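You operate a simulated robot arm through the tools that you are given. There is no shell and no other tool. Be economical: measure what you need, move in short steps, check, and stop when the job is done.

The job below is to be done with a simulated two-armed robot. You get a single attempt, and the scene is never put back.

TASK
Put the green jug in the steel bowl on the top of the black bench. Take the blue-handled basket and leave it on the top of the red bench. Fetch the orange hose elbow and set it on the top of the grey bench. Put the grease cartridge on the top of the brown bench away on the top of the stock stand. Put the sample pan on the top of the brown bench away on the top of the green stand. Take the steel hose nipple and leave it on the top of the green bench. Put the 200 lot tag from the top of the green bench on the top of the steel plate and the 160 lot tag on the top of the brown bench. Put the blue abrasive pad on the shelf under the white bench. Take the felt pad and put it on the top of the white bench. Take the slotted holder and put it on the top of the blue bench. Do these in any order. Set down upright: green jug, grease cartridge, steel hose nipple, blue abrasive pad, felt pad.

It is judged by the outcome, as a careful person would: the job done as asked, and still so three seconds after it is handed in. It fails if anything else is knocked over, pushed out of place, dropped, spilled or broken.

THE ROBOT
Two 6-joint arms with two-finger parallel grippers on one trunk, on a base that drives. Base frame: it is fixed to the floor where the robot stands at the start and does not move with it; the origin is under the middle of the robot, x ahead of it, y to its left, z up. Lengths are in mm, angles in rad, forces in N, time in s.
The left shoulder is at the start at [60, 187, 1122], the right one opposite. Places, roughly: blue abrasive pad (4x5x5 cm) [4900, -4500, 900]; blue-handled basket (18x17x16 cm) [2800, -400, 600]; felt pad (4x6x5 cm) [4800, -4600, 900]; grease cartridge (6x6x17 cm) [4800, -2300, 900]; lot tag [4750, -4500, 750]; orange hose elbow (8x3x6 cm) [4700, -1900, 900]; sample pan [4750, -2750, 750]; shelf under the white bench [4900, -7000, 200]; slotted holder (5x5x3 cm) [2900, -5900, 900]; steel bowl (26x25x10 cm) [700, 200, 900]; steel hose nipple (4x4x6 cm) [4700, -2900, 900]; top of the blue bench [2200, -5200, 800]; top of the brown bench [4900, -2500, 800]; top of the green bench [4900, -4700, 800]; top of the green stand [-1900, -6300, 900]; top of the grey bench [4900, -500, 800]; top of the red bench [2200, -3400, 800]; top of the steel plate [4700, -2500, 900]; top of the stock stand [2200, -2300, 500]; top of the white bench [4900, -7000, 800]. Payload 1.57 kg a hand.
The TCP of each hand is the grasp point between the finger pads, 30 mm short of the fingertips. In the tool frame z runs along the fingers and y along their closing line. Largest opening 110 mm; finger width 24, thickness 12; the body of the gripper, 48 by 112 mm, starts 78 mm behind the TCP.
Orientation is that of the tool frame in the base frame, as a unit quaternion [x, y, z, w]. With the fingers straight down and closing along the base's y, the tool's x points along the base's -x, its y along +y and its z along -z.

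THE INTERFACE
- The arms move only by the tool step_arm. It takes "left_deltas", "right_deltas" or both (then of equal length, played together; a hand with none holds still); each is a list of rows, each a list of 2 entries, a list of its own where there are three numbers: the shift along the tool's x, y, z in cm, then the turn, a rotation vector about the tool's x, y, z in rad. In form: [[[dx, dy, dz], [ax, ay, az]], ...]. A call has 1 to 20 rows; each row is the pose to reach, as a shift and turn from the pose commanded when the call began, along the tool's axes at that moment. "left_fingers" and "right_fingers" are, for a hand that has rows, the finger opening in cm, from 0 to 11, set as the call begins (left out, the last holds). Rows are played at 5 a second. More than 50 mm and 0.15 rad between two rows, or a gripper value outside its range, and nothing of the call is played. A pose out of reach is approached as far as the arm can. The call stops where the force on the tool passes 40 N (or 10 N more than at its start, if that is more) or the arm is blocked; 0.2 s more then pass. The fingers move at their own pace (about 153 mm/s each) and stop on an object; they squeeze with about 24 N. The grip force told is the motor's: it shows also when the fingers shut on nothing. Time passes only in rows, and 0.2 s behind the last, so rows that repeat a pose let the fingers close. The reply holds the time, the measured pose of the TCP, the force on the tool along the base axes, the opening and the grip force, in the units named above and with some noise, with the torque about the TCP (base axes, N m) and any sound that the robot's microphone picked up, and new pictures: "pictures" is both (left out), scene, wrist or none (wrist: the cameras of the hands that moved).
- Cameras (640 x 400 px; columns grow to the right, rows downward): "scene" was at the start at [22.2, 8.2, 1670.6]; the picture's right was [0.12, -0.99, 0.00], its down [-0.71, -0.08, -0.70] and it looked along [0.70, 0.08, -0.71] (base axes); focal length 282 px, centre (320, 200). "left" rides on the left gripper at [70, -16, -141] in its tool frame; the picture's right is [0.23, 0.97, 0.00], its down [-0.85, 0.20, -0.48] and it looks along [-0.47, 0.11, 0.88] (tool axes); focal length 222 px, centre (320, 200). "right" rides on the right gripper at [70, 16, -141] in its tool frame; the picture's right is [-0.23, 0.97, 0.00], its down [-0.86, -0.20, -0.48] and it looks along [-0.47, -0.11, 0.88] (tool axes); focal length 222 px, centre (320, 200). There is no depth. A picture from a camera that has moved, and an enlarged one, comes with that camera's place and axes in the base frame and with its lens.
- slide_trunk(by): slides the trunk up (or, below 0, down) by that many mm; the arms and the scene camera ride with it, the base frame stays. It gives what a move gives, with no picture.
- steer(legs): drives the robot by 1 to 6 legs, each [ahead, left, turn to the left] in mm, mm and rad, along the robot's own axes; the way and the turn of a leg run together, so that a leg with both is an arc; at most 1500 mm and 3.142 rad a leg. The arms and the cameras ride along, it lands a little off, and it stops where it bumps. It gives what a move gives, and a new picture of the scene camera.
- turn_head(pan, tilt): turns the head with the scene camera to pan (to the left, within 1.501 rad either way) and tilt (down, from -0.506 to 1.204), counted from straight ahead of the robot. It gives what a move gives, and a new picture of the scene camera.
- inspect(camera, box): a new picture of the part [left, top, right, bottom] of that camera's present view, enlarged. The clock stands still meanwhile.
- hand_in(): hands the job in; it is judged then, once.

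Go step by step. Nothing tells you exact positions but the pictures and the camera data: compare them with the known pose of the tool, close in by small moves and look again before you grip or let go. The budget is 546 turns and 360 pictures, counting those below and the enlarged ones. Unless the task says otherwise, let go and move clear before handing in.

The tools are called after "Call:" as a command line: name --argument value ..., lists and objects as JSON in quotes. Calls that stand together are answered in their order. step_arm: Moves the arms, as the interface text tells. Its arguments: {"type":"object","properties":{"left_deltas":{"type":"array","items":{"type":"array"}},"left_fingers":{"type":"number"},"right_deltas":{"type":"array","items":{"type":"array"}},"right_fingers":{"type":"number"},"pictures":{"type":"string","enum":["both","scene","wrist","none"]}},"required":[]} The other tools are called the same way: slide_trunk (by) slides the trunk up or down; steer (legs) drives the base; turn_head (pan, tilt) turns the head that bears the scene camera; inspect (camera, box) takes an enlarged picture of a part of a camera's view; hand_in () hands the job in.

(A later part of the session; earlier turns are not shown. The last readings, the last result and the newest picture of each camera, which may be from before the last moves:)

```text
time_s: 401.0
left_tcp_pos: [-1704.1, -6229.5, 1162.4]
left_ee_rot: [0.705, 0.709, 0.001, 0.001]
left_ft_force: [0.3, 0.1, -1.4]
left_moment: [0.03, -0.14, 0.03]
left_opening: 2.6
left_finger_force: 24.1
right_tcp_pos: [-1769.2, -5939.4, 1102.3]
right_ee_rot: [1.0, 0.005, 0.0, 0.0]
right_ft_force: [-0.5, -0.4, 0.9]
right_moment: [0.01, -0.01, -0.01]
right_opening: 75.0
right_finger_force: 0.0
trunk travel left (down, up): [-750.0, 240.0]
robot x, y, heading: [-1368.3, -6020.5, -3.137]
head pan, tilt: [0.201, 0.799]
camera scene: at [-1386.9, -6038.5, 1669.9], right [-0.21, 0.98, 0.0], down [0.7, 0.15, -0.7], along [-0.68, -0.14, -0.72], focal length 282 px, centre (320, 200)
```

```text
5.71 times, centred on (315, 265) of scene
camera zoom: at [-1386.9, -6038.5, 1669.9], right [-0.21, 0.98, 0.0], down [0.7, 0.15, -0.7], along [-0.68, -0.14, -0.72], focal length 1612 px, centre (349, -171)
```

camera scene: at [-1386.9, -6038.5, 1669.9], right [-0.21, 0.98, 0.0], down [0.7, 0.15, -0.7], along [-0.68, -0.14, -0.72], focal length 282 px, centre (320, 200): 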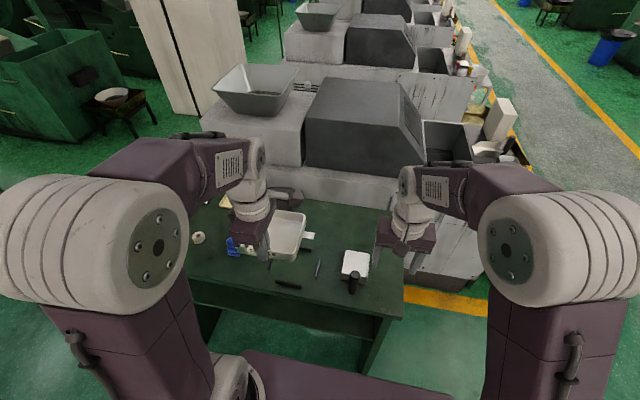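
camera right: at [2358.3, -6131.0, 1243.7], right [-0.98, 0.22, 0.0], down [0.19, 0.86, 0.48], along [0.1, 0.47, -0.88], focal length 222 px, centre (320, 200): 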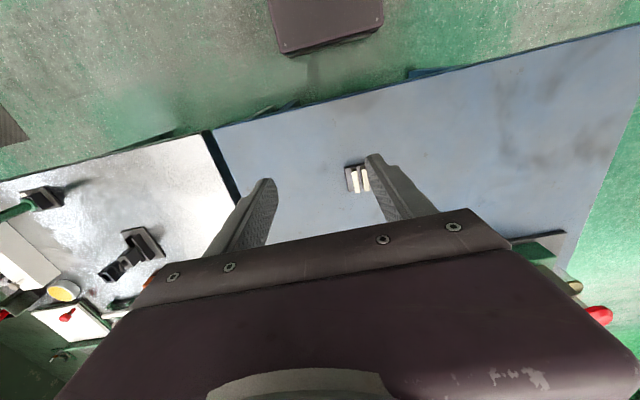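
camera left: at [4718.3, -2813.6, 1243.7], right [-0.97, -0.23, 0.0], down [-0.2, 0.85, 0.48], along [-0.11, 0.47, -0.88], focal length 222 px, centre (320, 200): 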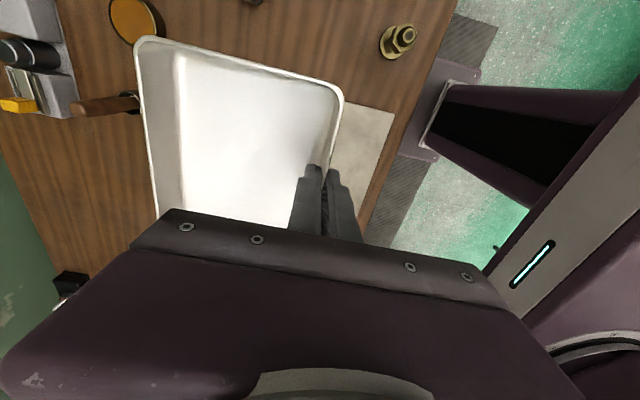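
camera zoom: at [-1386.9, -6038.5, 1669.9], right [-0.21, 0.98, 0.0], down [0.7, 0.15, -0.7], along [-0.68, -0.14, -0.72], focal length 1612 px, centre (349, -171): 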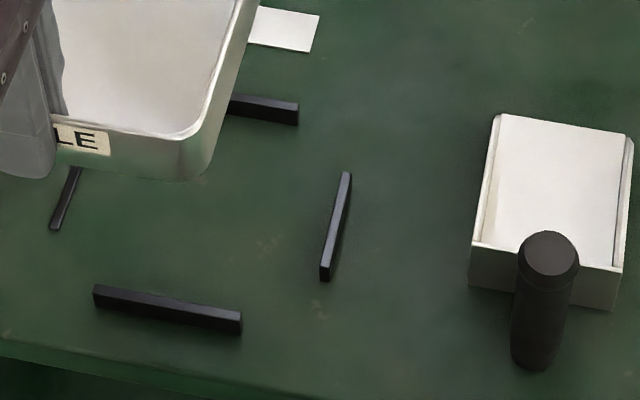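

The bars are raised and form a nest. Before deciding I need to see how low the pan's handle bracket sits, so I'll shift the left hand inwards to view it.

Call:
step_arm --left_deltas '[[[2.5, 0, 0], [0, 0, 0]], [[5, 0, 0], [0, 0, 0]], [[8, 0, -1], [0, 0, 0]], [[11, 0, -2], [0, 0, 0]], [[14, 0, -3], [0, 0, 0]], [[17, 0, -4], [0, 0, 0]], [[20, 0, -5], [0, 0, 0]]]' --right_deltas '[[[1, -4, 0], [0, 0, 0]], [[2, -8, 0], [0, 0, 0]], [[3, -12, 0], [0, 0, 0]], [[4, -15, 0], [0, 0, 0]], [[4, -17, 0], [0, 0, 0]], [[4, -17, 0], [0, 0, 0]], [[4, -17, 0], [0, 0, 0]]]' --pictures "scene"

Call:
inspect --camera "scene" --box '[220, 130, 380, 270]'

```text
time_s: 402.6
left_tcp_pos: [-1705.3, -6027.6, 1212.0]
left_ee_rot: [0.705, 0.709, 0.0, 0.001]
left_ft_force: [0.1, 0.4, -1.7]
left_moment: [0.03, -0.11, -0.02]
left_opening: 2.5
left_finger_force: 23.7
right_tcp_pos: [-1731.0, -5768.1, 1102.6]
right_ee_rot: [1.0, 0.006, 0.0, 0.001]
right_ft_force: [0.3, 0.1, -0.5]
right_moment: [0.01, -0.02, -0.01]
right_opening: 74.9
right_finger_force: 0.1
trunk travel left (down, up): [-750.0, 240.0]
robot x, y, heading: [-1370.2, -6020.3, -3.133]
head pan, tilt: [0.201, 0.799]
camera scene: at [-1386.8, -6036.9, 1669.9], right [-0.21, 0.98, 0.0], down [0.7, 0.15, -0.7], along [-0.68, -0.14, -0.72], focal length 282 px, centre (320, 200)
```

scene: 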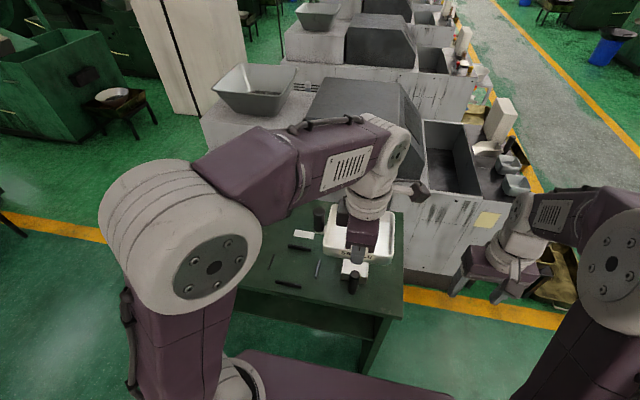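

```text
2.86 times, centred on (300, 200) of scene
camera zoom: at [-1386.8, -6036.9, 1669.9], right [-0.21, 0.98, 0.0], down [0.7, 0.15, -0.7], along [-0.68, -0.14, -0.72], focal length 806 px, centre (377, 200)
```

zoom: 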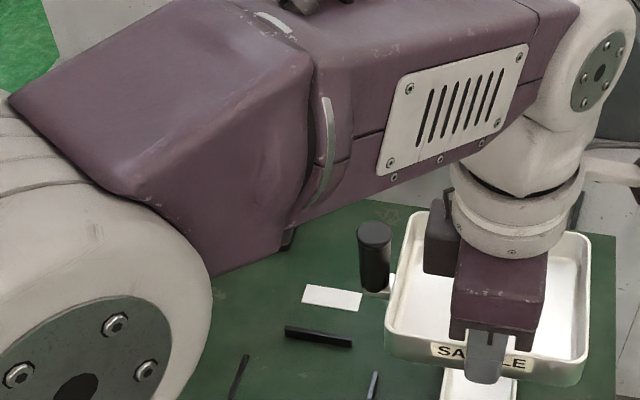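

The handle tab sits up near the rim, so the nest will take the pan. I'll shift the robot, park the pan to the left, and use the right wrist camera to measure the nest from above.

Call:
steer --legs '[[50, 130, 0]]'

Call:
step_arm --left_deltas '[[[-4, 0, 0], [0, 0, 0]], [[-8, 0, 0], [0, 0, 0]], [[-12, 0, 0], [0, 0, 0]], [[-16, 0, 0], [0, 0, 0]], [[-20, 0, 0], [0, 0, 0]], [[-24, 0, 0], [0, 0, 0]], [[-27, 0, 0], [0, 0, 0]], [[-28, 0, 0], [0, 0, 0]], [[-28, 0, 0], [0, 0, 0]], [[-28, 0, 0], [0, 0, 0]]]' --right_deltas '[[[0, 0, 0], [0, 0, 0]], [[0, 3, 0], [0, 0, 0]], [[0, 7, 0], [0, 0, 0]], [[1, 11, 1], [0, 0, 0]], [[1, 15, 2], [0, 0, 0]], [[1, 19, 3], [0, 0, 0]], [[1, 23, 4], [0, 0, 0]], [[1, 27, 5], [0, 0, 0]], [[1, 30, 6], [0, 0, 0]], [[1, 32, 7], [0, 0, 0]]]' --pictures "both"

```text
time_s: 403.9
left_tcp_pos: [-1754.5, -6157.8, 1210.6]
left_ee_rot: [0.705, 0.709, -0.001, 0.0]
left_ft_force: [-0.2, -0.3, -2.2]
left_moment: [0.02, -0.11, 0.01]
left_opening: 2.4
left_finger_force: 23.8
right_tcp_pos: [-1779.3, -5897.3, 1102.3]
right_ee_rot: [1.0, 0.005, -0.001, -0.001]
right_ft_force: [1.0, 1.4, 1.2]
right_moment: [-0.05, -0.03, 0.0]
right_opening: 75.0
right_finger_force: 0.0
trunk travel left (down, up): [-750.0, 240.0]
robot x, y, heading: [-1417.1, -6151.7, -3.137]
head pan, tilt: [0.201, 0.799]
camera scene: at [-1435.5, -6167.1, 1669.9], right [-0.21, 0.98, 0.0], down [0.7, 0.15, -0.7], along [-0.68, -0.14, -0.72], focal length 282 px, centre (320, 200)
```

scene: 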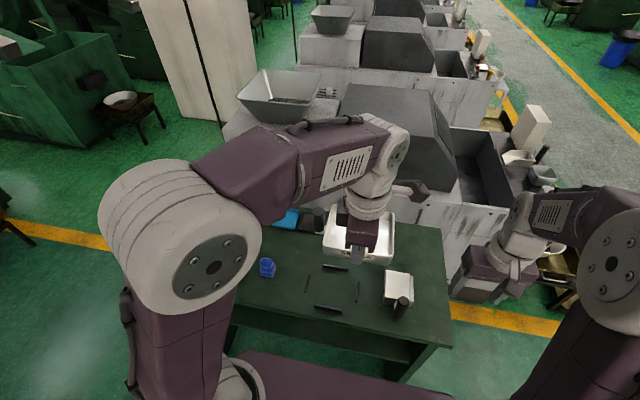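

```text
time_s: 406.1
left_tcp_pos: [-1753.4, -6440.6, 1210.6]
left_ee_rot: [0.706, 0.708, 0.001, 0.001]
left_ft_force: [0.4, 0.3, -2.3]
left_moment: [0.07, -0.14, 0.01]
left_opening: 2.6
left_finger_force: 24.2
right_tcp_pos: [-1767.5, -6221.9, 1032.0]
right_ee_rot: [1.0, 0.006, 0.0, -0.001]
right_ft_force: [0.8, 0.1, -0.3]
right_moment: [0.0, -0.02, -0.01]
right_opening: 75.1
right_finger_force: 0.1
trunk travel left (down, up): [-750.0, 240.0]
robot x, y, heading: [-1417.1, -6156.3, -3.135]
head pan, tilt: [0.201, 0.799]
camera scene: at [-1436.6, -6171.0, 1669.8], right [-0.21, 0.98, 0.0], down [0.7, 0.15, -0.7], along [-0.68, -0.14, -0.72], focal length 282 px, centre (320, 200)
camera right: at [-1697.7, -6237.5, 1171.9], right [-0.22, -0.98, 0.0], down [-0.86, 0.19, 0.48], along [-0.47, 0.11, -0.88], focal length 222 px, centre (320, 200)
camera left: at [-1770.1, -6370.6, 1353.4], right [0.97, 0.23, 0.0], down [0.2, -0.85, 0.48], along [0.11, -0.47, -0.88], focal length 222 px, centre (320, 200)
```

scene: 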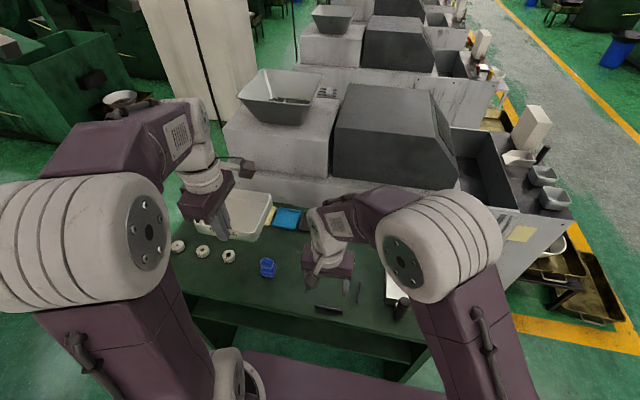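
right: 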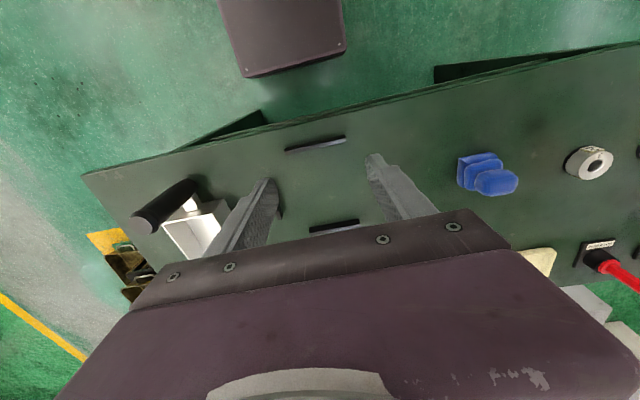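
left: 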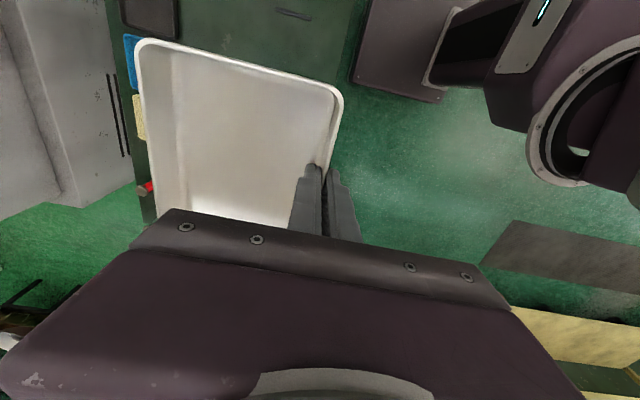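

Call:
inspect --camera "right" --box '[230, 110, 420, 250]'

```text
2.86 times, centred on (325, 180) of right
camera zoom: at [-1697.7, -6237.5, 1171.9], right [-0.22, -0.98, 0.0], down [-0.86, 0.19, 0.48], along [-0.47, 0.11, -0.88], focal length 635 px, centre (306, 257)
```

zoom: 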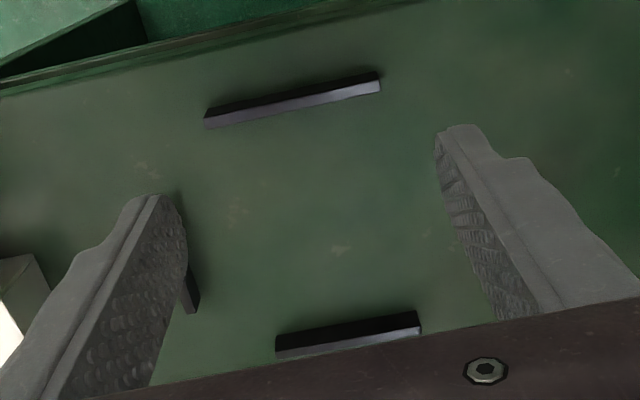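

The nest is centred at about (−1846, −6210) with inner size ≈ 133×147; the pan rim is about 118×138, so it fits. I'll move the right hand away and bring the pan over the nest.

Call:
step_arm --left_deltas '[[[0, 0, 0], [0, 0, 0]], [[0, 0, 0], [0, 0, 0]], [[2, 0, 0], [0, 0, 0]], [[5, -0.5, 0], [0, 0, 0]], [[8, -1, 0], [0, 0, 0]], [[11, -1.5, 0], [0, 0, 0]], [[14, -2, 0], [0, 0, 0]], [[17, -2.5, 0], [0, 0, 0]], [[20, -3, 0], [0, 0, 0]], [[22.5, -3.4, 2], [0, 0, 0]], [[23.4, -3.4, 5], [0, 0, 0]], [[23.4, -3.4, 9], [0, 0, 0]], [[23.4, -3.4, 13], [0, 0, 0]]]' --right_deltas '[[[0, -3, -2], [0, 0, 0]], [[0, -7, -4], [0, 0, 0]], [[0, -11, -6], [0, 0, 0]], [[0, -15, -7], [0, 0, 0]], [[0, -19, -7], [0, 0, 0]], [[0, -23, -7], [0, 0, 0]], [[0, -27, -7], [0, 0, 0]], [[0, -31, -7], [0, 0, 0]], [[0, -34, -7], [0, 0, 0]], [[0, -34, -7], [0, 0, 0]], [[0, -34, -7], [0, 0, 0]], [[0, -34, -7], [0, 0, 0]], [[0, -34, -7], [0, 0, 0]]]' --pictures "both"

Call:
inspect --camera "scene" --box '[230, 180, 430, 340]'

```text
time_s: 408.9
left_tcp_pos: [-1791.5, -6207.4, 1080.9]
left_ee_rot: [0.705, 0.709, 0.001, 0.0]
left_ft_force: [0.3, -0.7, -2.6]
left_moment: [0.03, -0.12, 0.0]
left_opening: 2.5
left_finger_force: 23.9
right_tcp_pos: [-1771.4, -5880.2, 1100.7]
right_ee_rot: [1.0, 0.004, 0.001, -0.001]
right_ft_force: [0.8, -0.1, 0.3]
right_moment: [-0.02, -0.02, 0.0]
right_opening: 75.0
right_finger_force: 0.0
trunk travel left (down, up): [-750.0, 240.0]
robot x, y, heading: [-1416.7, -6151.9, -3.134]
head pan, tilt: [0.201, 0.799]
camera scene: at [-1437.9, -6169.7, 1669.9], right [-0.21, 0.98, 0.0], down [0.7, 0.15, -0.7], along [-0.68, -0.14, -0.72], focal length 282 px, centre (320, 200)
camera right: at [-1702.8, -5897.3, 1242.6], right [-0.22, -0.98, 0.0], down [-0.86, 0.19, 0.48], along [-0.47, 0.1, -0.88], focal length 222 px, centre (320, 200)
camera left: at [-1807.3, -6135.7, 1223.4], right [0.97, 0.23, 0.0], down [0.2, -0.85, 0.48], along [0.11, -0.47, -0.88], focal length 222 px, centre (320, 200)
```

scene: 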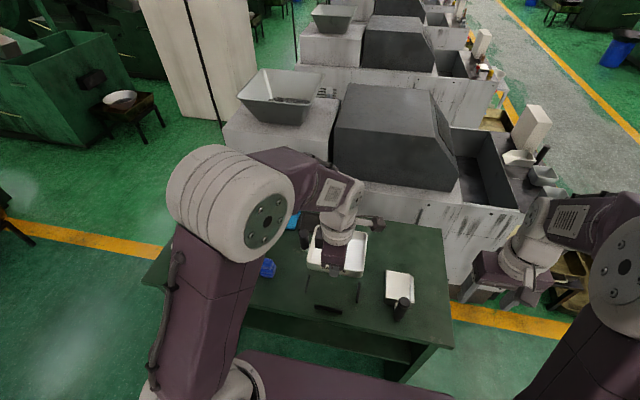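
right: 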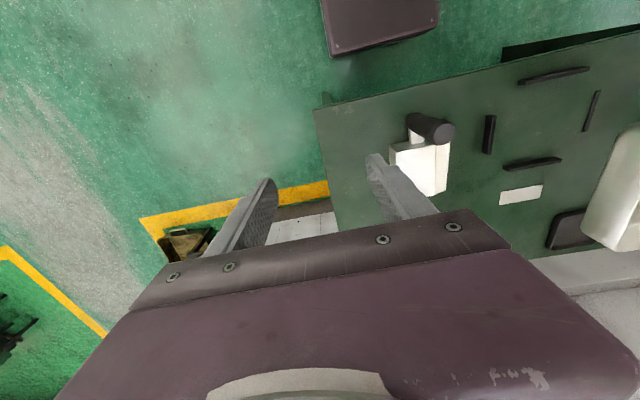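
left: 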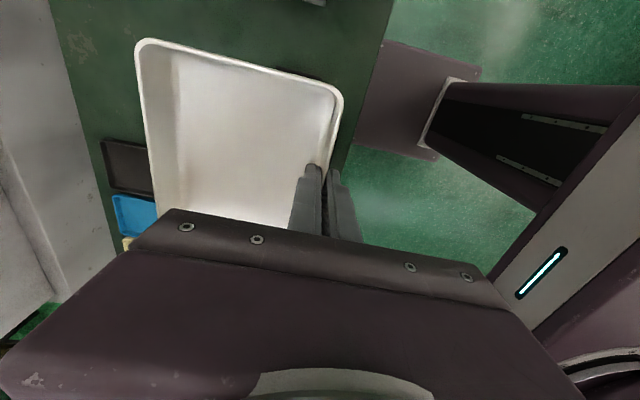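

```text
2.50 times, centred on (330, 260) of scene
camera zoom: at [-1437.9, -6169.7, 1669.9], right [-0.21, 0.98, 0.0], down [0.7, 0.15, -0.7], along [-0.68, -0.14, -0.72], focal length 705 px, centre (295, 50)
```

zoom: 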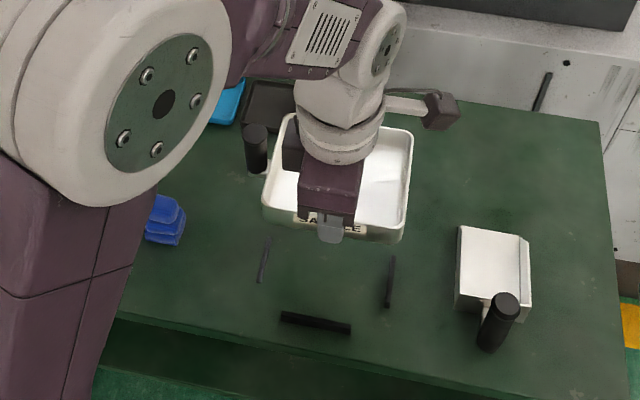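

Re-measured from the scene, the nest centre is (−1845, −6212), in good agreement. Fine adjust, and descend to just above the bars.

Call:
step_arm --left_deltas '[[[-0.2, 0.4, 3], [0, 0, 0]], [[-0.2, 0.4, 7], [0, 0, 0]], [[-0.2, 0.4, 11], [0, 0, 0]], [[-0.2, 0.4, 14.5], [0, 0, 0]]]' --pictures "both"

Call:
inspect --camera "scene" --box '[260, 220, 400, 330]'

Call:
inspect --camera "right" --box '[400, 40, 640, 240]'

```text
time_s: 409.9
left_tcp_pos: [-1784.0, -6207.7, 936.7]
left_ee_rot: [0.706, 0.709, 0.0, 0.001]
left_ft_force: [-0.6, -0.2, -2.7]
left_moment: [0.04, -0.14, 0.01]
left_opening: 2.7
left_finger_force: 23.6
right_tcp_pos: [-1771.7, -5880.5, 1100.8]
right_ee_rot: [1.0, 0.006, 0.001, 0.0]
right_ft_force: [-0.2, -0.1, 1.0]
right_moment: [-0.04, -0.05, -0.01]
right_opening: 75.0
right_finger_force: 0.1
trunk travel left (down, up): [-750.0, 240.0]
robot x, y, heading: [-1418.5, -6155.4, -3.137]
head pan, tilt: [0.201, 0.799]
camera scene: at [-1437.6, -6169.7, 1669.9], right [-0.21, 0.98, 0.0], down [0.7, 0.15, -0.7], along [-0.68, -0.14, -0.72], focal length 282 px, centre (320, 200)
camera left: at [-1800.5, -6137.6, 1077.9], right [0.97, 0.23, 0.0], down [0.2, -0.85, 0.48], along [0.11, -0.47, -0.88], focal length 222 px, centre (320, 200)
```

scene: 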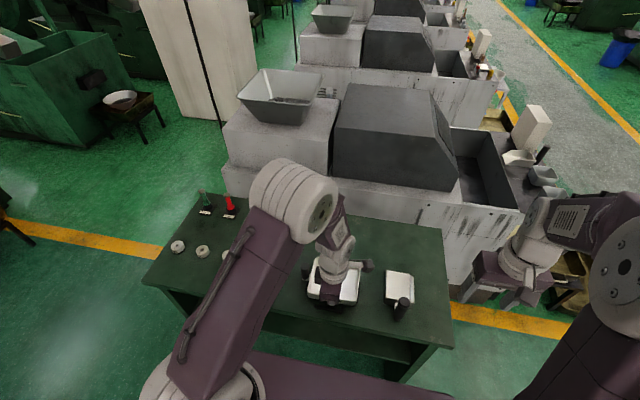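
left: 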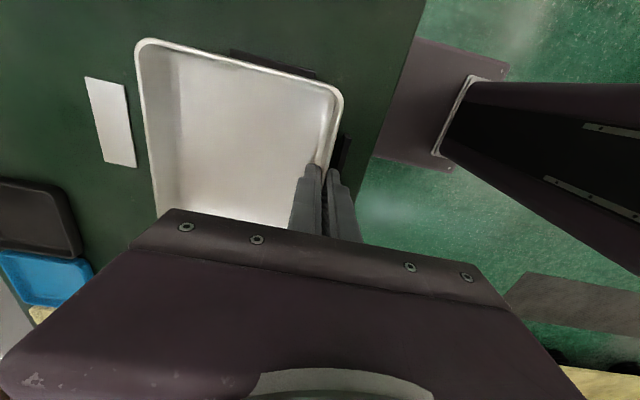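

```text
3.64 times, centred on (330, 275) of scene
camera zoom: at [-1437.6, -6169.7, 1669.9], right [-0.21, 0.98, 0.0], down [0.7, 0.15, -0.7], along [-0.68, -0.14, -0.72], focal length 1026 px, centre (284, -73)
```

zoom: 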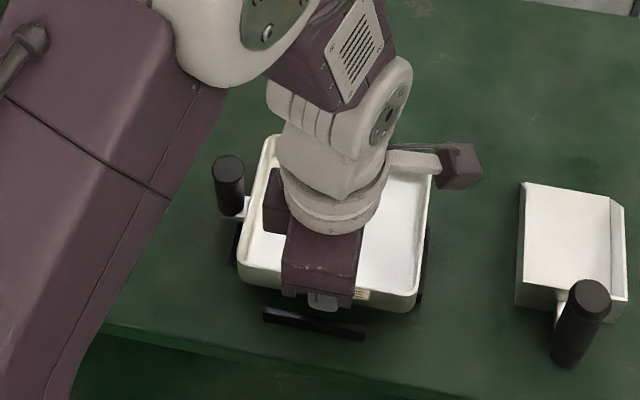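

```text
2.00 times, centred on (520, 140) of right
camera zoom: at [-1702.6, -5897.3, 1242.6], right [-0.22, -0.98, 0.0], down [-0.86, 0.19, 0.48], along [-0.47, 0.1, -0.88], focal length 444 px, centre (-80, 320)
```

zoom: 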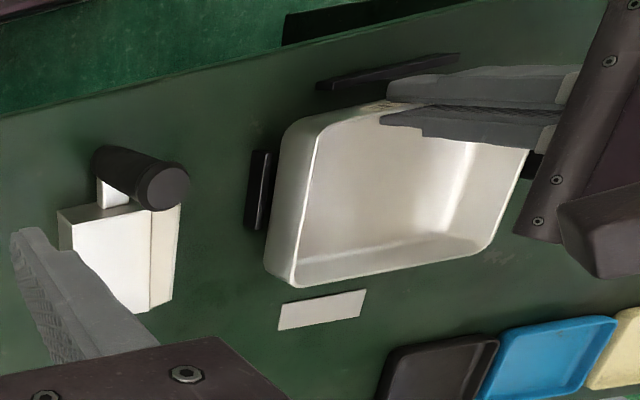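

Comparing pan and bars in the same view, I should shift about 7 mm further in and 5 mm to the left. Then continue down slowly.

Call:
step_arm --left_deltas '[[[-0.2, -0.3, 0], [0, 0, 0]], [[-0.45, -0.65, 0.5], [0, 0, 0]], [[-0.45, -0.65, 1.5], [0, 0, 0]], [[-0.45, -0.65, 2.2], [0, 0, 0]]]' --pictures "none"

Call:
inspect --camera "scene" --box '[260, 220, 400, 330]'

Call:
inspect --camera "right" --box '[480, 40, 640, 200]'

```text
time_s: 410.9
left_tcp_pos: [-1790.7, -6212.5, 917.1]
left_ee_rot: [0.705, 0.709, -0.002, -0.003]
left_ft_force: [0.7, -1.1, 20.9]
left_moment: [-0.38, 0.71, 0.29]
left_opening: 6.3
left_finger_force: 23.9
right_tcp_pos: [-1768.4, -5879.6, 1103.7]
right_ee_rot: [1.0, 0.005, -0.001, 0.0]
right_ft_force: [0.5, -0.2, 0.6]
right_moment: [0.02, 0.0, 0.02]
right_opening: 75.0
right_finger_force: 0.1
trunk travel left (down, up): [-750.0, 240.0]
robot x, y, heading: [-1418.8, -6151.9, -3.134]
head pan, tilt: [0.201, 0.799]
```

```text
3.64 times, centred on (330, 275) of scene
camera zoom: at [-1432.2, -6169.8, 1670.3], right [-0.21, 0.98, 0.0], down [0.7, 0.15, -0.7], along [-0.68, -0.14, -0.72], focal length 1026 px, centre (284, -73)
```

zoom: 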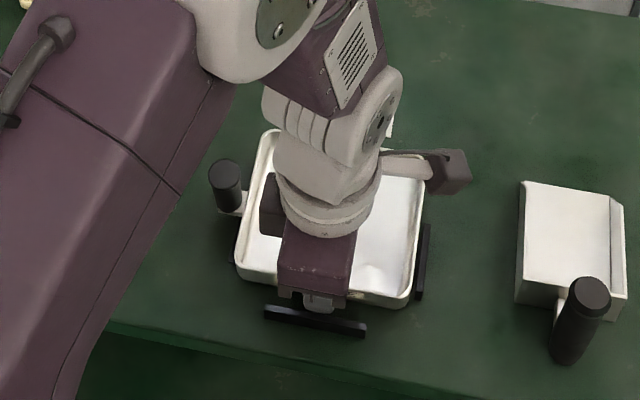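

```text
2.50 times, centred on (560, 120) of right
camera zoom: at [-1698.7, -5897.4, 1244.0], right [-0.22, -0.98, 0.0], down [-0.86, 0.19, 0.48], along [-0.47, 0.1, -0.88], focal length 555 px, centre (-280, 400)
```

zoom: 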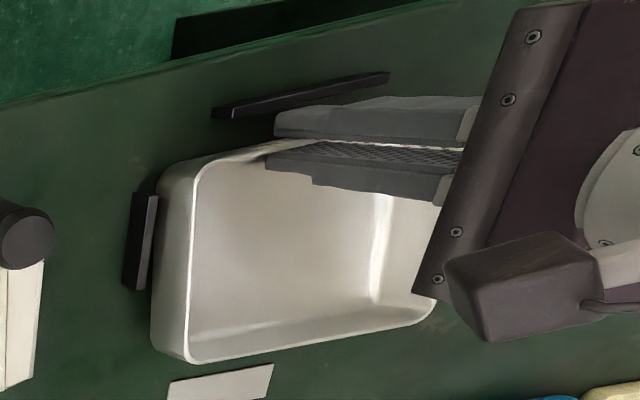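

Contact at TCP 917; the pan may already be sitting on the stand top (≈880) inside the bars. I'll relieve the force slightly and look again.

Call:
step_arm --left_deltas '[[[0, 0, -0.2], [0, 0, 0]], [[0, 0, -0.4], [0, 0, 0]]]' --pictures "wrist"

Call:
inspect --camera "scene" --box '[270, 225, 370, 305]'

```text
time_s: 411.5
left_tcp_pos: [-1790.0, -6214.3, 919.6]
left_ee_rot: [0.706, 0.708, 0.0, -0.001]
left_ft_force: [-1.3, -0.6, 4.3]
left_moment: [0.04, 0.7, 0.18]
left_opening: 5.6
left_finger_force: 23.7
right_tcp_pos: [-1770.9, -5879.8, 1101.4]
right_ee_rot: [1.0, 0.005, 0.0, -0.001]
right_ft_force: [-0.6, 0.0, -0.2]
right_moment: [-0.03, 0.01, 0.01]
right_opening: 75.1
right_finger_force: 0.1
trunk travel left (down, up): [-750.0, 240.0]
robot x, y, heading: [-1419.4, -6151.0, -3.136]
head pan, tilt: [0.201, 0.799]
camera left: at [-1806.0, -6142.2, 1060.6], right [0.97, 0.23, 0.0], down [0.2, -0.85, 0.48], along [0.11, -0.47, -0.88], focal length 222 px, centre (320, 200)
```

left: 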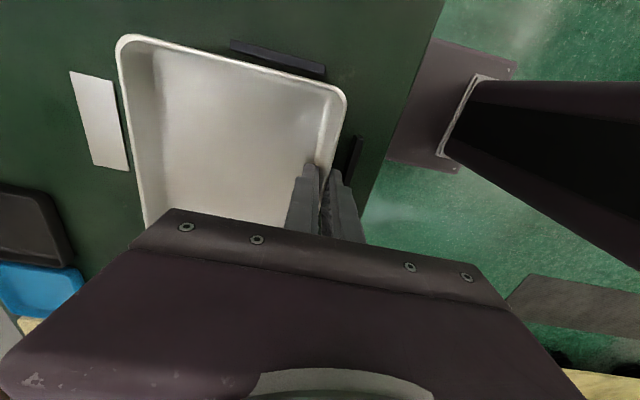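

```text
5.00 times, centred on (320, 265) of scene
camera zoom: at [-1435.2, -6169.7, 1669.7], right [-0.21, 0.98, 0.0], down [0.7, 0.15, -0.7], along [-0.68, -0.14, -0.72], focal length 1410 px, centre (320, -125)
```

zoom: 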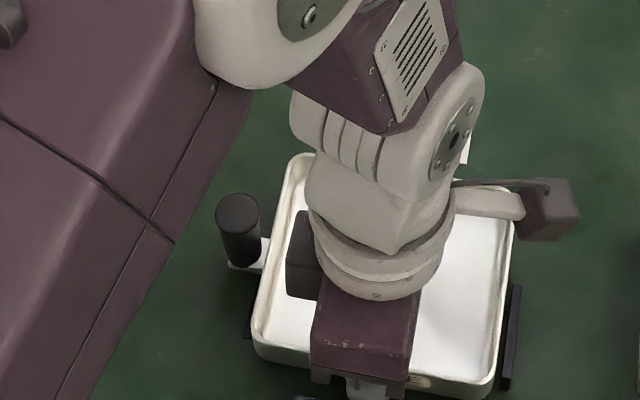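

I'll open the fingers slightly and see how the pan sits.

Call:
step_arm --left_deltas '[[[0, 0, 0], [0, 0, 0]], [[0, 0, 0], [0, 0, 0]], [[0, 0, 0], [0, 0, 0]]]' --left_fingers 2.5 --pictures "wrist"

Call:
inspect --camera "right" --box '[480, 40, 640, 200]'

```text
time_s: 412.3
left_tcp_pos: [-1791.8, -6212.7, 918.5]
left_ee_rot: [0.705, 0.709, 0.001, 0.001]
left_ft_force: [-8.1, -3.6, 1.8]
left_moment: [-0.06, 0.21, -0.16]
left_opening: 17.9
left_finger_force: 0.0
right_tcp_pos: [-1771.0, -5881.1, 1102.7]
right_ee_rot: [1.0, 0.005, 0.002, -0.002]
right_ft_force: [0.3, 1.0, 0.3]
right_moment: [0.0, -0.01, 0.0]
right_opening: 75.1
right_finger_force: 0.1
trunk travel left (down, up): [-750.0, 240.0]
robot x, y, heading: [-1419.6, -6152.8, -3.136]
head pan, tilt: [0.201, 0.799]
camera left: at [-1808.0, -6142.7, 1060.1], right [0.97, 0.23, 0.0], down [0.2, -0.85, 0.48], along [0.11, -0.47, -0.88], focal length 222 px, centre (320, 200)
```

left: 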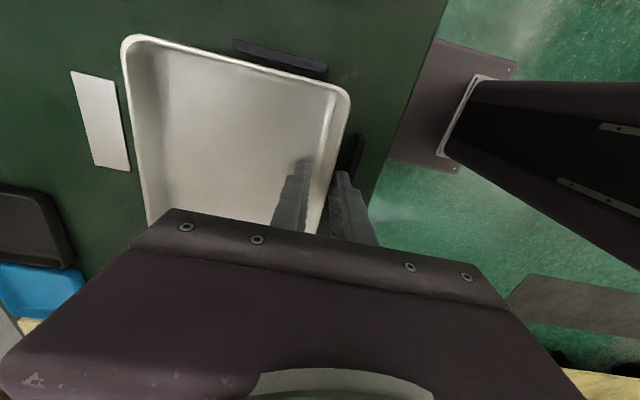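

```text
2.50 times, centred on (560, 120) of right
camera zoom: at [-1703.2, -5897.9, 1242.6], right [-0.22, -0.98, 0.0], down [-0.86, 0.19, 0.48], along [-0.47, 0.11, -0.88], focal length 555 px, centre (-280, 400)
```

zoom: 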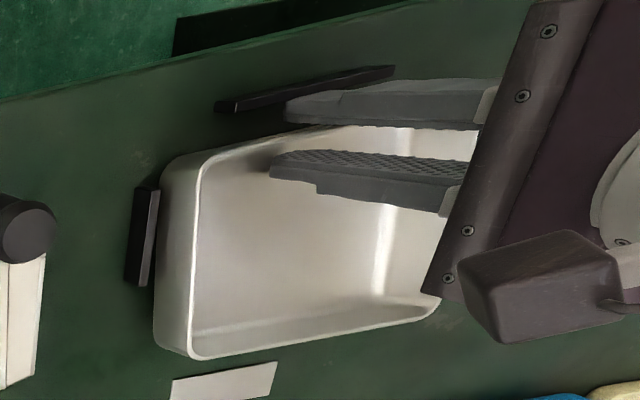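

The outer finger sits inside the front bar, so the pan is down in the nest. I'll ease the fingers off the bar and lift straight up.

Call:
step_arm --left_deltas '[[[0, 0, 0], [0, 0, 0]], [[0, 0, 0], [0, 0, 0]]]' --left_fingers 1.3 --pictures "none"

Call:
step_arm --left_deltas '[[[0, 0, -0.5], [0, 0, 0]], [[0, 0, -1], [0, 0, 0]], [[0, 0, -2], [0, 0, 0]]]' --pictures "wrist"

```text
time_s: 412.9
left_tcp_pos: [-1789.6, -6212.5, 918.2]
left_ee_rot: [0.705, 0.709, 0.0, 0.002]
left_ft_force: [-0.5, 0.4, 0.4]
left_moment: [0.01, -0.03, -0.03]
left_opening: 12.9
left_finger_force: 0.1
right_tcp_pos: [-1770.9, -5881.7, 1102.9]
right_ee_rot: [1.0, 0.005, 0.0, -0.001]
right_ft_force: [-0.2, 0.1, -0.2]
right_moment: [-0.04, -0.02, 0.0]
right_opening: 74.9
right_finger_force: 0.0
trunk travel left (down, up): [-750.0, 240.0]
robot x, y, heading: [-1416.3, -6153.1, -3.136]
head pan, tilt: [0.201, 0.799]
```

```text
time_s: 413.7
left_tcp_pos: [-1790.3, -6213.3, 940.4]
left_ee_rot: [0.705, 0.709, 0.001, 0.0]
left_ft_force: [0.2, 0.1, 0.0]
left_moment: [-0.02, 0.0, 0.01]
left_opening: 12.9
left_finger_force: 0.1
right_tcp_pos: [-1770.9, -5880.2, 1102.3]
right_ee_rot: [1.0, 0.005, 0.0, -0.001]
right_ft_force: [0.1, 0.1, -0.6]
right_moment: [0.01, -0.01, 0.0]
right_opening: 75.2
right_finger_force: 0.0
trunk travel left (down, up): [-750.0, 240.0]
robot x, y, heading: [-1421.9, -6150.4, -3.136]
head pan, tilt: [0.201, 0.799]
camera left: at [-1806.4, -6142.6, 1080.3], right [0.97, 0.23, 0.0], down [0.2, -0.85, 0.48], along [0.11, -0.47, -0.88], focal length 222 px, centre (320, 200)
```

left: 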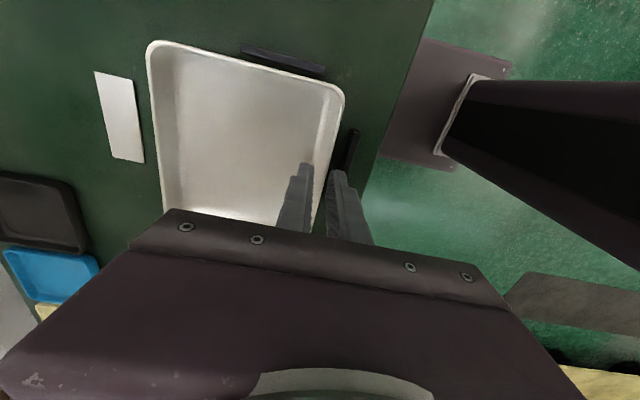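

Released. Lifting the hand fully clear and checking the pan.

Call:
step_arm --left_deltas '[[[0, 0, -4], [0, 0, 0]], [[0, 0, -8], [0, 0, 0]], [[0, 0, -12], [0, 0, 0]], [[0, 0, -16], [0, 0, 0]], [[0, 0, -20], [0, 0, 0]], [[-3, 3, -21], [0, 0, 0]], [[-6, 6, -21], [0, 0, 0]], [[-10, 6, -21], [0, 0, 0]], [[-14, 6, -21], [0, 0, 0]], [[-17, 6, -21], [0, 0, 0]]]' --left_fingers 3 --pictures "scene"

Call:
inspect --camera "scene" --box '[270, 220, 420, 330]'

Call:
inspect --camera "right" --box '[440, 40, 640, 200]'

```text
time_s: 415.9
left_tcp_pos: [-1728.3, -6383.4, 1147.9]
left_ee_rot: [0.706, 0.708, 0.0, 0.0]
left_ft_force: [-0.6, -0.2, -0.4]
left_moment: [0.0, 0.01, 0.0]
left_opening: 29.7
left_finger_force: 0.0
right_tcp_pos: [-1770.8, -5881.8, 1102.1]
right_ee_rot: [1.0, 0.005, -0.001, 0.0]
right_ft_force: [-0.5, 0.9, 0.0]
right_moment: [-0.01, 0.01, 0.02]
right_opening: 75.0
right_finger_force: 0.0
trunk travel left (down, up): [-750.0, 240.0]
robot x, y, heading: [-1418.6, -6152.6, -3.131]
head pan, tilt: [0.201, 0.799]
camera scene: at [-1435.7, -6170.7, 1669.8], right [-0.21, 0.98, 0.0], down [0.7, 0.15, -0.7], along [-0.68, -0.14, -0.72], focal length 282 px, centre (320, 200)
```

scene: 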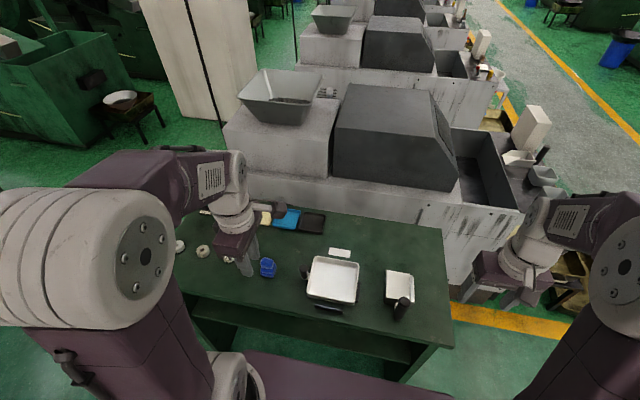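

```text
3.64 times, centred on (345, 275) of scene
camera zoom: at [-1435.7, -6170.7, 1669.8], right [-0.21, 0.98, 0.0], down [0.7, 0.15, -0.7], along [-0.68, -0.14, -0.72], focal length 1026 px, centre (229, -73)
```

zoom: 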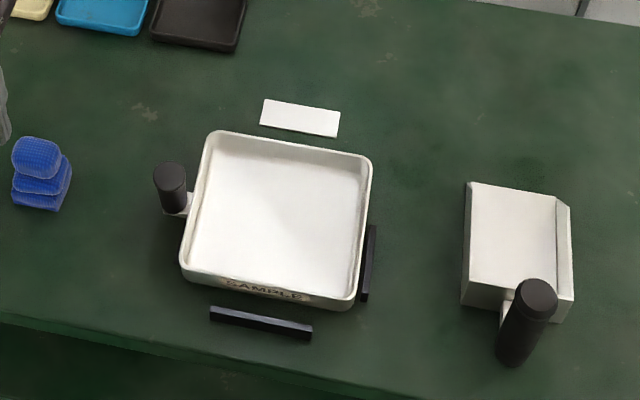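

```text
2.50 times, centred on (540, 120) of right
camera zoom: at [-1701.2, -5898.1, 1243.1], right [-0.22, -0.98, 0.0], down [-0.86, 0.19, 0.48], along [-0.47, 0.11, -0.88], focal length 555 px, centre (-230, 400)
```

zoom: 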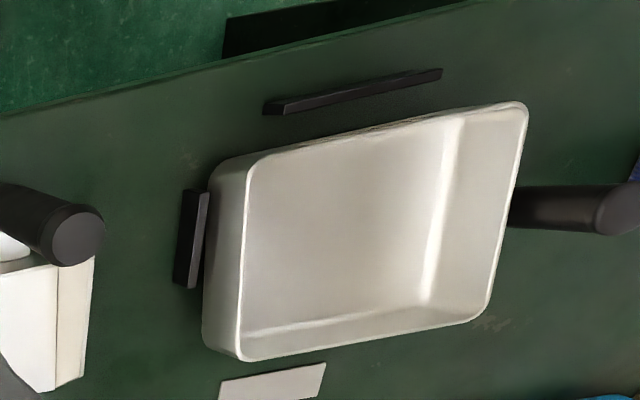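

The pan is sitting about 14 mm too far back, with its back edge apparently on the rear bar. I'll re-grip the front wall, lift slightly and bring it forward.

Call:
step_arm --left_deltas '[[[4, 0, 0], [0, 0, 0]], [[8, 0, 0], [0, 0, 0]], [[12, -2, 0], [0, 0, 0]], [[15, -4, 0], [0, 0, 0]], [[17, -6.1, 0], [0, 0, 0]], [[17, -6.1, 4], [0, 0, 0]], [[17, -6.1, 8], [0, 0, 0]], [[17, -6.1, 12], [0, 0, 0]], [[17, -6.1, 16], [0, 0, 0]], [[17, -6.1, 19.5], [0, 0, 0]]]' --left_fingers 3 --pictures "wrist"

Call:
inspect --camera "right" --box '[440, 40, 640, 200]'

```text
time_s: 418.1
left_tcp_pos: [-1792.3, -6213.9, 953.8]
left_ee_rot: [0.705, 0.709, 0.0, 0.001]
left_ft_force: [0.0, 0.0, 0.1]
left_moment: [-0.04, 0.01, 0.0]
left_opening: 30.0
left_finger_force: 0.1
right_tcp_pos: [-1770.2, -5881.5, 1101.6]
right_ee_rot: [1.0, 0.005, 0.001, -0.001]
right_ft_force: [0.2, -0.4, 0.3]
right_moment: [-0.03, -0.03, -0.01]
right_opening: 74.7
right_finger_force: 0.0
trunk travel left (down, up): [-750.0, 240.0]
robot x, y, heading: [-1419.2, -6154.8, -3.139]
head pan, tilt: [0.201, 0.799]
camera left: at [-1808.8, -6142.6, 1095.3], right [0.97, 0.23, 0.0], down [0.2, -0.85, 0.48], along [0.11, -0.47, -0.88], focal length 222 px, centre (320, 200)
```

left: 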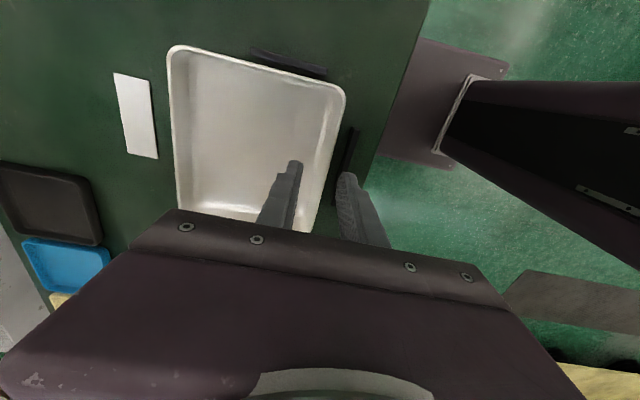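

```text
2.50 times, centred on (540, 120) of right
camera zoom: at [-1702.4, -5897.3, 1242.7], right [-0.22, -0.98, 0.0], down [-0.86, 0.19, 0.48], along [-0.47, 0.1, -0.88], focal length 555 px, centre (-230, 400)
```

zoom: 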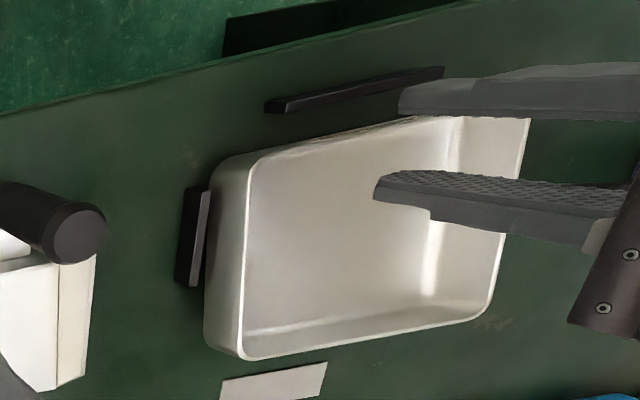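

Call:
step_arm --left_deltas '[[[0, 0, 1.2], [0, 0, 0]], [[0, 0, 2.4], [0, 0, 0]], [[0, 0, 3.2], [0, 0, 0]]]' --pictures "none"

Call:
step_arm --left_deltas '[[[0, 0, 0], [0, 0, 0]], [[0, 0, 0], [0, 0, 0]], [[0, 0, 0], [0, 0, 0]]]' --left_fingers 0 --pictures "none"

Call:
step_arm --left_deltas '[[[0, 0, -0.5], [0, 0, 0]], [[0, 0, -1.5], [0, 0, 0]], [[0, 0, -3], [0, 0, 0]], [[0, 0, -5], [0, 0, 0]]]' --pictures "wrist"

Call:
inspect --camera "right" --box '[440, 40, 640, 200]'

Call:
inspect --camera "scene" --box '[270, 220, 420, 330]'

```text
time_s: 418.9
left_tcp_pos: [-1792.0, -6213.5, 926.6]
left_ee_rot: [0.706, 0.708, -0.001, -0.003]
left_ft_force: [1.1, -3.0, 17.4]
left_moment: [-0.15, -0.46, -0.08]
left_opening: 30.7
left_finger_force: 1.1
right_tcp_pos: [-1769.5, -5880.3, 1103.3]
right_ee_rot: [1.0, 0.005, -0.002, -0.001]
right_ft_force: [-0.5, -0.1, 0.1]
right_moment: [0.02, -0.02, 0.02]
right_opening: 74.9
right_finger_force: 0.0
trunk travel left (down, up): [-750.0, 240.0]
robot x, y, heading: [-1417.7, -6152.6, -3.135]
head pan, tilt: [0.201, 0.799]
stopped in row 3 (left hand): the force on the tool passed its limit (the readings are from after the stop); the commanded pose is now the measured one
```

```text
time_s: 419.8
left_tcp_pos: [-1793.0, -6213.1, 924.5]
left_ee_rot: [0.706, 0.708, -0.002, -0.003]
left_ft_force: [-1.3, 0.5, 15.7]
left_moment: [0.19, 0.47, -0.27]
left_opening: 5.0
left_finger_force: 24.6
right_tcp_pos: [-1769.2, -5881.7, 1103.2]
right_ee_rot: [1.0, 0.005, 0.0, -0.001]
right_ft_force: [-0.7, -0.2, 0.8]
right_moment: [0.01, 0.01, 0.0]
right_opening: 74.9
right_finger_force: 0.0
trunk travel left (down, up): [-750.0, 240.0]
robot x, y, heading: [-1421.1, -6150.9, -3.134]
head pan, tilt: [0.201, 0.799]
```

```text
time_s: 420.8
left_tcp_pos: [-1793.5, -6213.6, 975.1]
left_ee_rot: [0.706, 0.709, 0.0, -0.001]
left_ft_force: [-0.7, -0.3, -1.5]
left_moment: [0.04, -0.11, 0.01]
left_opening: 2.8
left_finger_force: 24.0
right_tcp_pos: [-1770.7, -5882.3, 1101.4]
right_ee_rot: [1.0, 0.005, 0.0, -0.001]
right_ft_force: [-0.1, -0.4, -0.1]
right_moment: [-0.01, 0.0, -0.03]
right_opening: 75.1
right_finger_force: 0.1
trunk travel left (down, up): [-750.0, 240.0]
robot x, y, heading: [-1416.2, -6151.5, -3.132]
head pan, tilt: [0.201, 0.799]
camera left: at [-1808.7, -6142.7, 1116.9], right [0.97, 0.23, 0.0], down [0.2, -0.85, 0.48], along [0.11, -0.47, -0.88], focal length 222 px, centre (320, 200)
```

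left: 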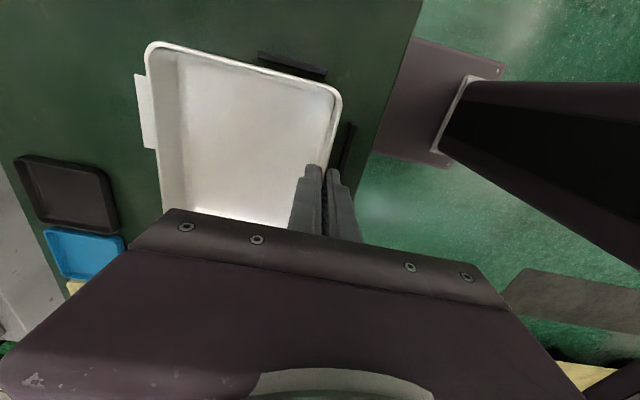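

```text
2.50 times, centred on (540, 120) of right
camera zoom: at [-1701.2, -5897.7, 1243.0], right [-0.22, -0.98, 0.0], down [-0.86, 0.19, 0.48], along [-0.47, 0.1, -0.88], focal length 555 px, centre (-230, 400)
```

zoom: 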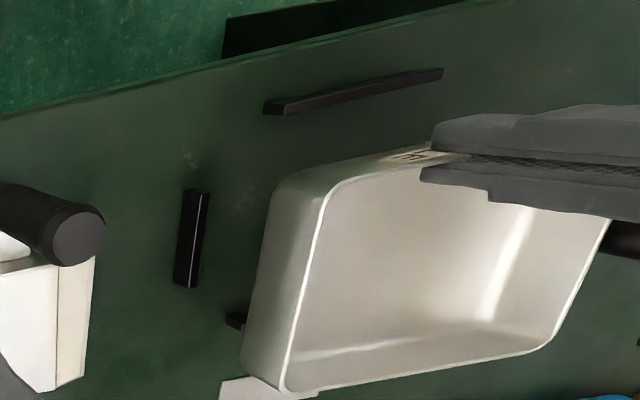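

```text
3.64 times, centred on (345, 275) of scene
camera zoom: at [-1435.6, -6170.0, 1669.8], right [-0.21, 0.98, 0.0], down [0.7, 0.15, -0.7], along [-0.68, -0.14, -0.72], focal length 1026 px, centre (229, -73)
```

zoom: 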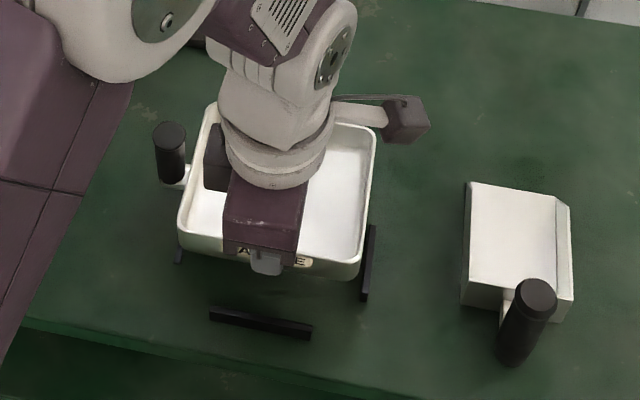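

The outer finger met the front bar at TCP 926, so the bars top out near z≈895, and the nest centre is about (−1832, −6210). I'll shift the pan 16 mm towards me and 4 mm right, then lower.

Call:
step_arm --left_deltas '[[[0.2, 0.8, 0], [0, 0, 0]], [[0.4, 1.6, 0], [0, 0, 0]], [[0.4, 1.6, 1.5], [0, 0, 0]], [[0.4, 1.6, 3], [0, 0, 0]]]' --pictures "wrist"

Call:
inspect --camera "right" --box '[440, 40, 640, 200]'

Call:
inspect --camera "scene" --box '[270, 220, 420, 330]'

```text
time_s: 421.8
left_tcp_pos: [-1779.2, -6208.1, 944.5]
left_ee_rot: [0.706, 0.708, -0.001, -0.001]
left_ft_force: [-0.7, 0.4, -2.0]
left_moment: [0.05, -0.13, -0.02]
left_opening: 2.8
left_finger_force: 24.1
right_tcp_pos: [-1772.0, -5881.5, 1101.7]
right_ee_rot: [1.0, 0.005, 0.001, -0.001]
right_ft_force: [-0.3, -0.9, 0.4]
right_moment: [-0.03, -0.01, 0.01]
right_opening: 75.2
right_finger_force: 0.0
trunk travel left (down, up): [-750.0, 240.0]
robot x, y, heading: [-1421.4, -6150.1, -3.135]
head pan, tilt: [0.201, 0.799]
camera left: at [-1794.3, -6138.2, 1086.4], right [0.97, 0.23, 0.0], down [0.2, -0.85, 0.48], along [0.11, -0.46, -0.88], focal length 222 px, centre (320, 200)
```

left: 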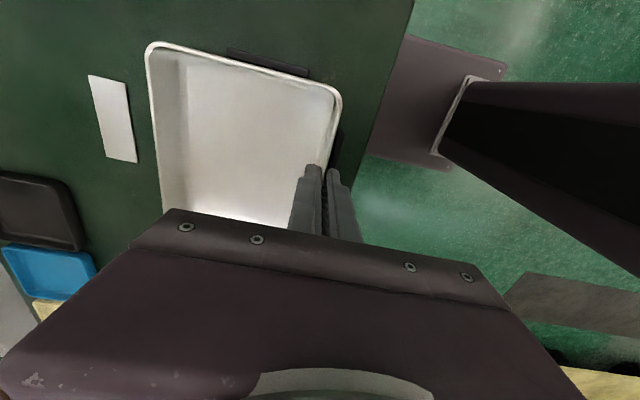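

```text
2.50 times, centred on (540, 120) of right
camera zoom: at [-1702.4, -5897.5, 1242.7], right [-0.22, -0.98, 0.0], down [-0.86, 0.19, 0.48], along [-0.47, 0.1, -0.88], focal length 555 px, centre (-230, 400)
```

zoom: 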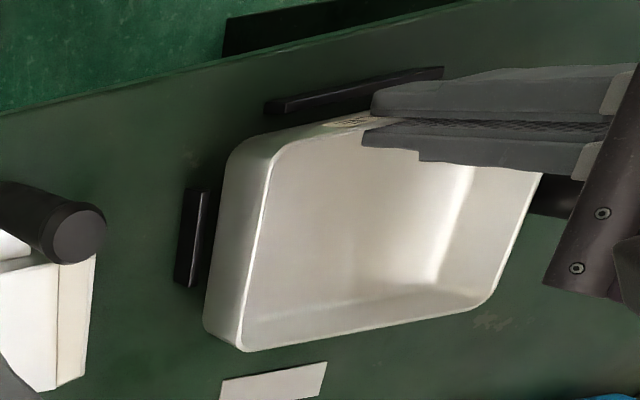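

```text
3.64 times, centred on (345, 275) of scene
camera zoom: at [-1437.2, -6169.7, 1669.9], right [-0.21, 0.98, 0.0], down [0.7, 0.15, -0.7], along [-0.68, -0.14, -0.72], focal length 1026 px, centre (229, -73)
```

zoom: 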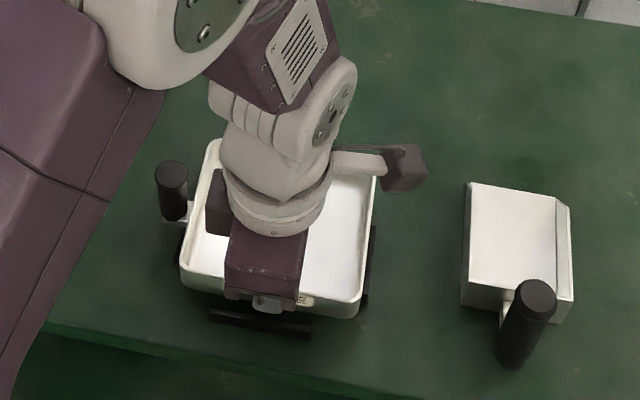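

Centred between the bars. Lowering.

Call:
step_arm --left_deltas '[[[0, 0, 0.6], [0, 0, 0]], [[0, 0, 1.2], [0, 0, 0]]]' --pictures "none"

Call:
step_arm --left_deltas '[[[0, 0, 0.2], [0, 0, 0]], [[0, 0, 0.4], [0, 0, 0]]]' --pictures "none"

```text
time_s: 422.4
left_tcp_pos: [-1777.4, -6207.8, 932.5]
left_ee_rot: [0.706, 0.708, 0.0, 0.0]
left_ft_force: [0.1, 0.4, -2.0]
left_moment: [0.03, -0.13, -0.02]
left_opening: 2.5
left_finger_force: 23.7
right_tcp_pos: [-1771.7, -5880.7, 1101.8]
right_ee_rot: [1.0, 0.005, -0.001, -0.001]
right_ft_force: [0.1, -0.4, -0.7]
right_moment: [0.0, 0.01, 0.01]
right_opening: 74.9
right_finger_force: 0.1
trunk travel left (down, up): [-750.0, 240.0]
robot x, y, heading: [-1416.9, -6154.8, -3.132]
head pan, tilt: [0.201, 0.799]
```

```text
time_s: 422.9
left_tcp_pos: [-1778.5, -6208.3, 928.8]
left_ee_rot: [0.706, 0.708, 0.0, -0.002]
left_ft_force: [-0.1, -0.2, -2.4]
left_moment: [0.05, -0.11, -0.02]
left_opening: 2.6
left_finger_force: 23.8
right_tcp_pos: [-1770.6, -5881.2, 1102.0]
right_ee_rot: [1.0, 0.006, 0.0, -0.001]
right_ft_force: [0.2, 0.1, 0.1]
right_moment: [0.02, -0.02, 0.01]
right_opening: 74.9
right_finger_force: 0.0
trunk travel left (down, up): [-750.0, 240.0]
robot x, y, heading: [-1420.5, -6153.2, -3.135]
head pan, tilt: [0.201, 0.799]
```

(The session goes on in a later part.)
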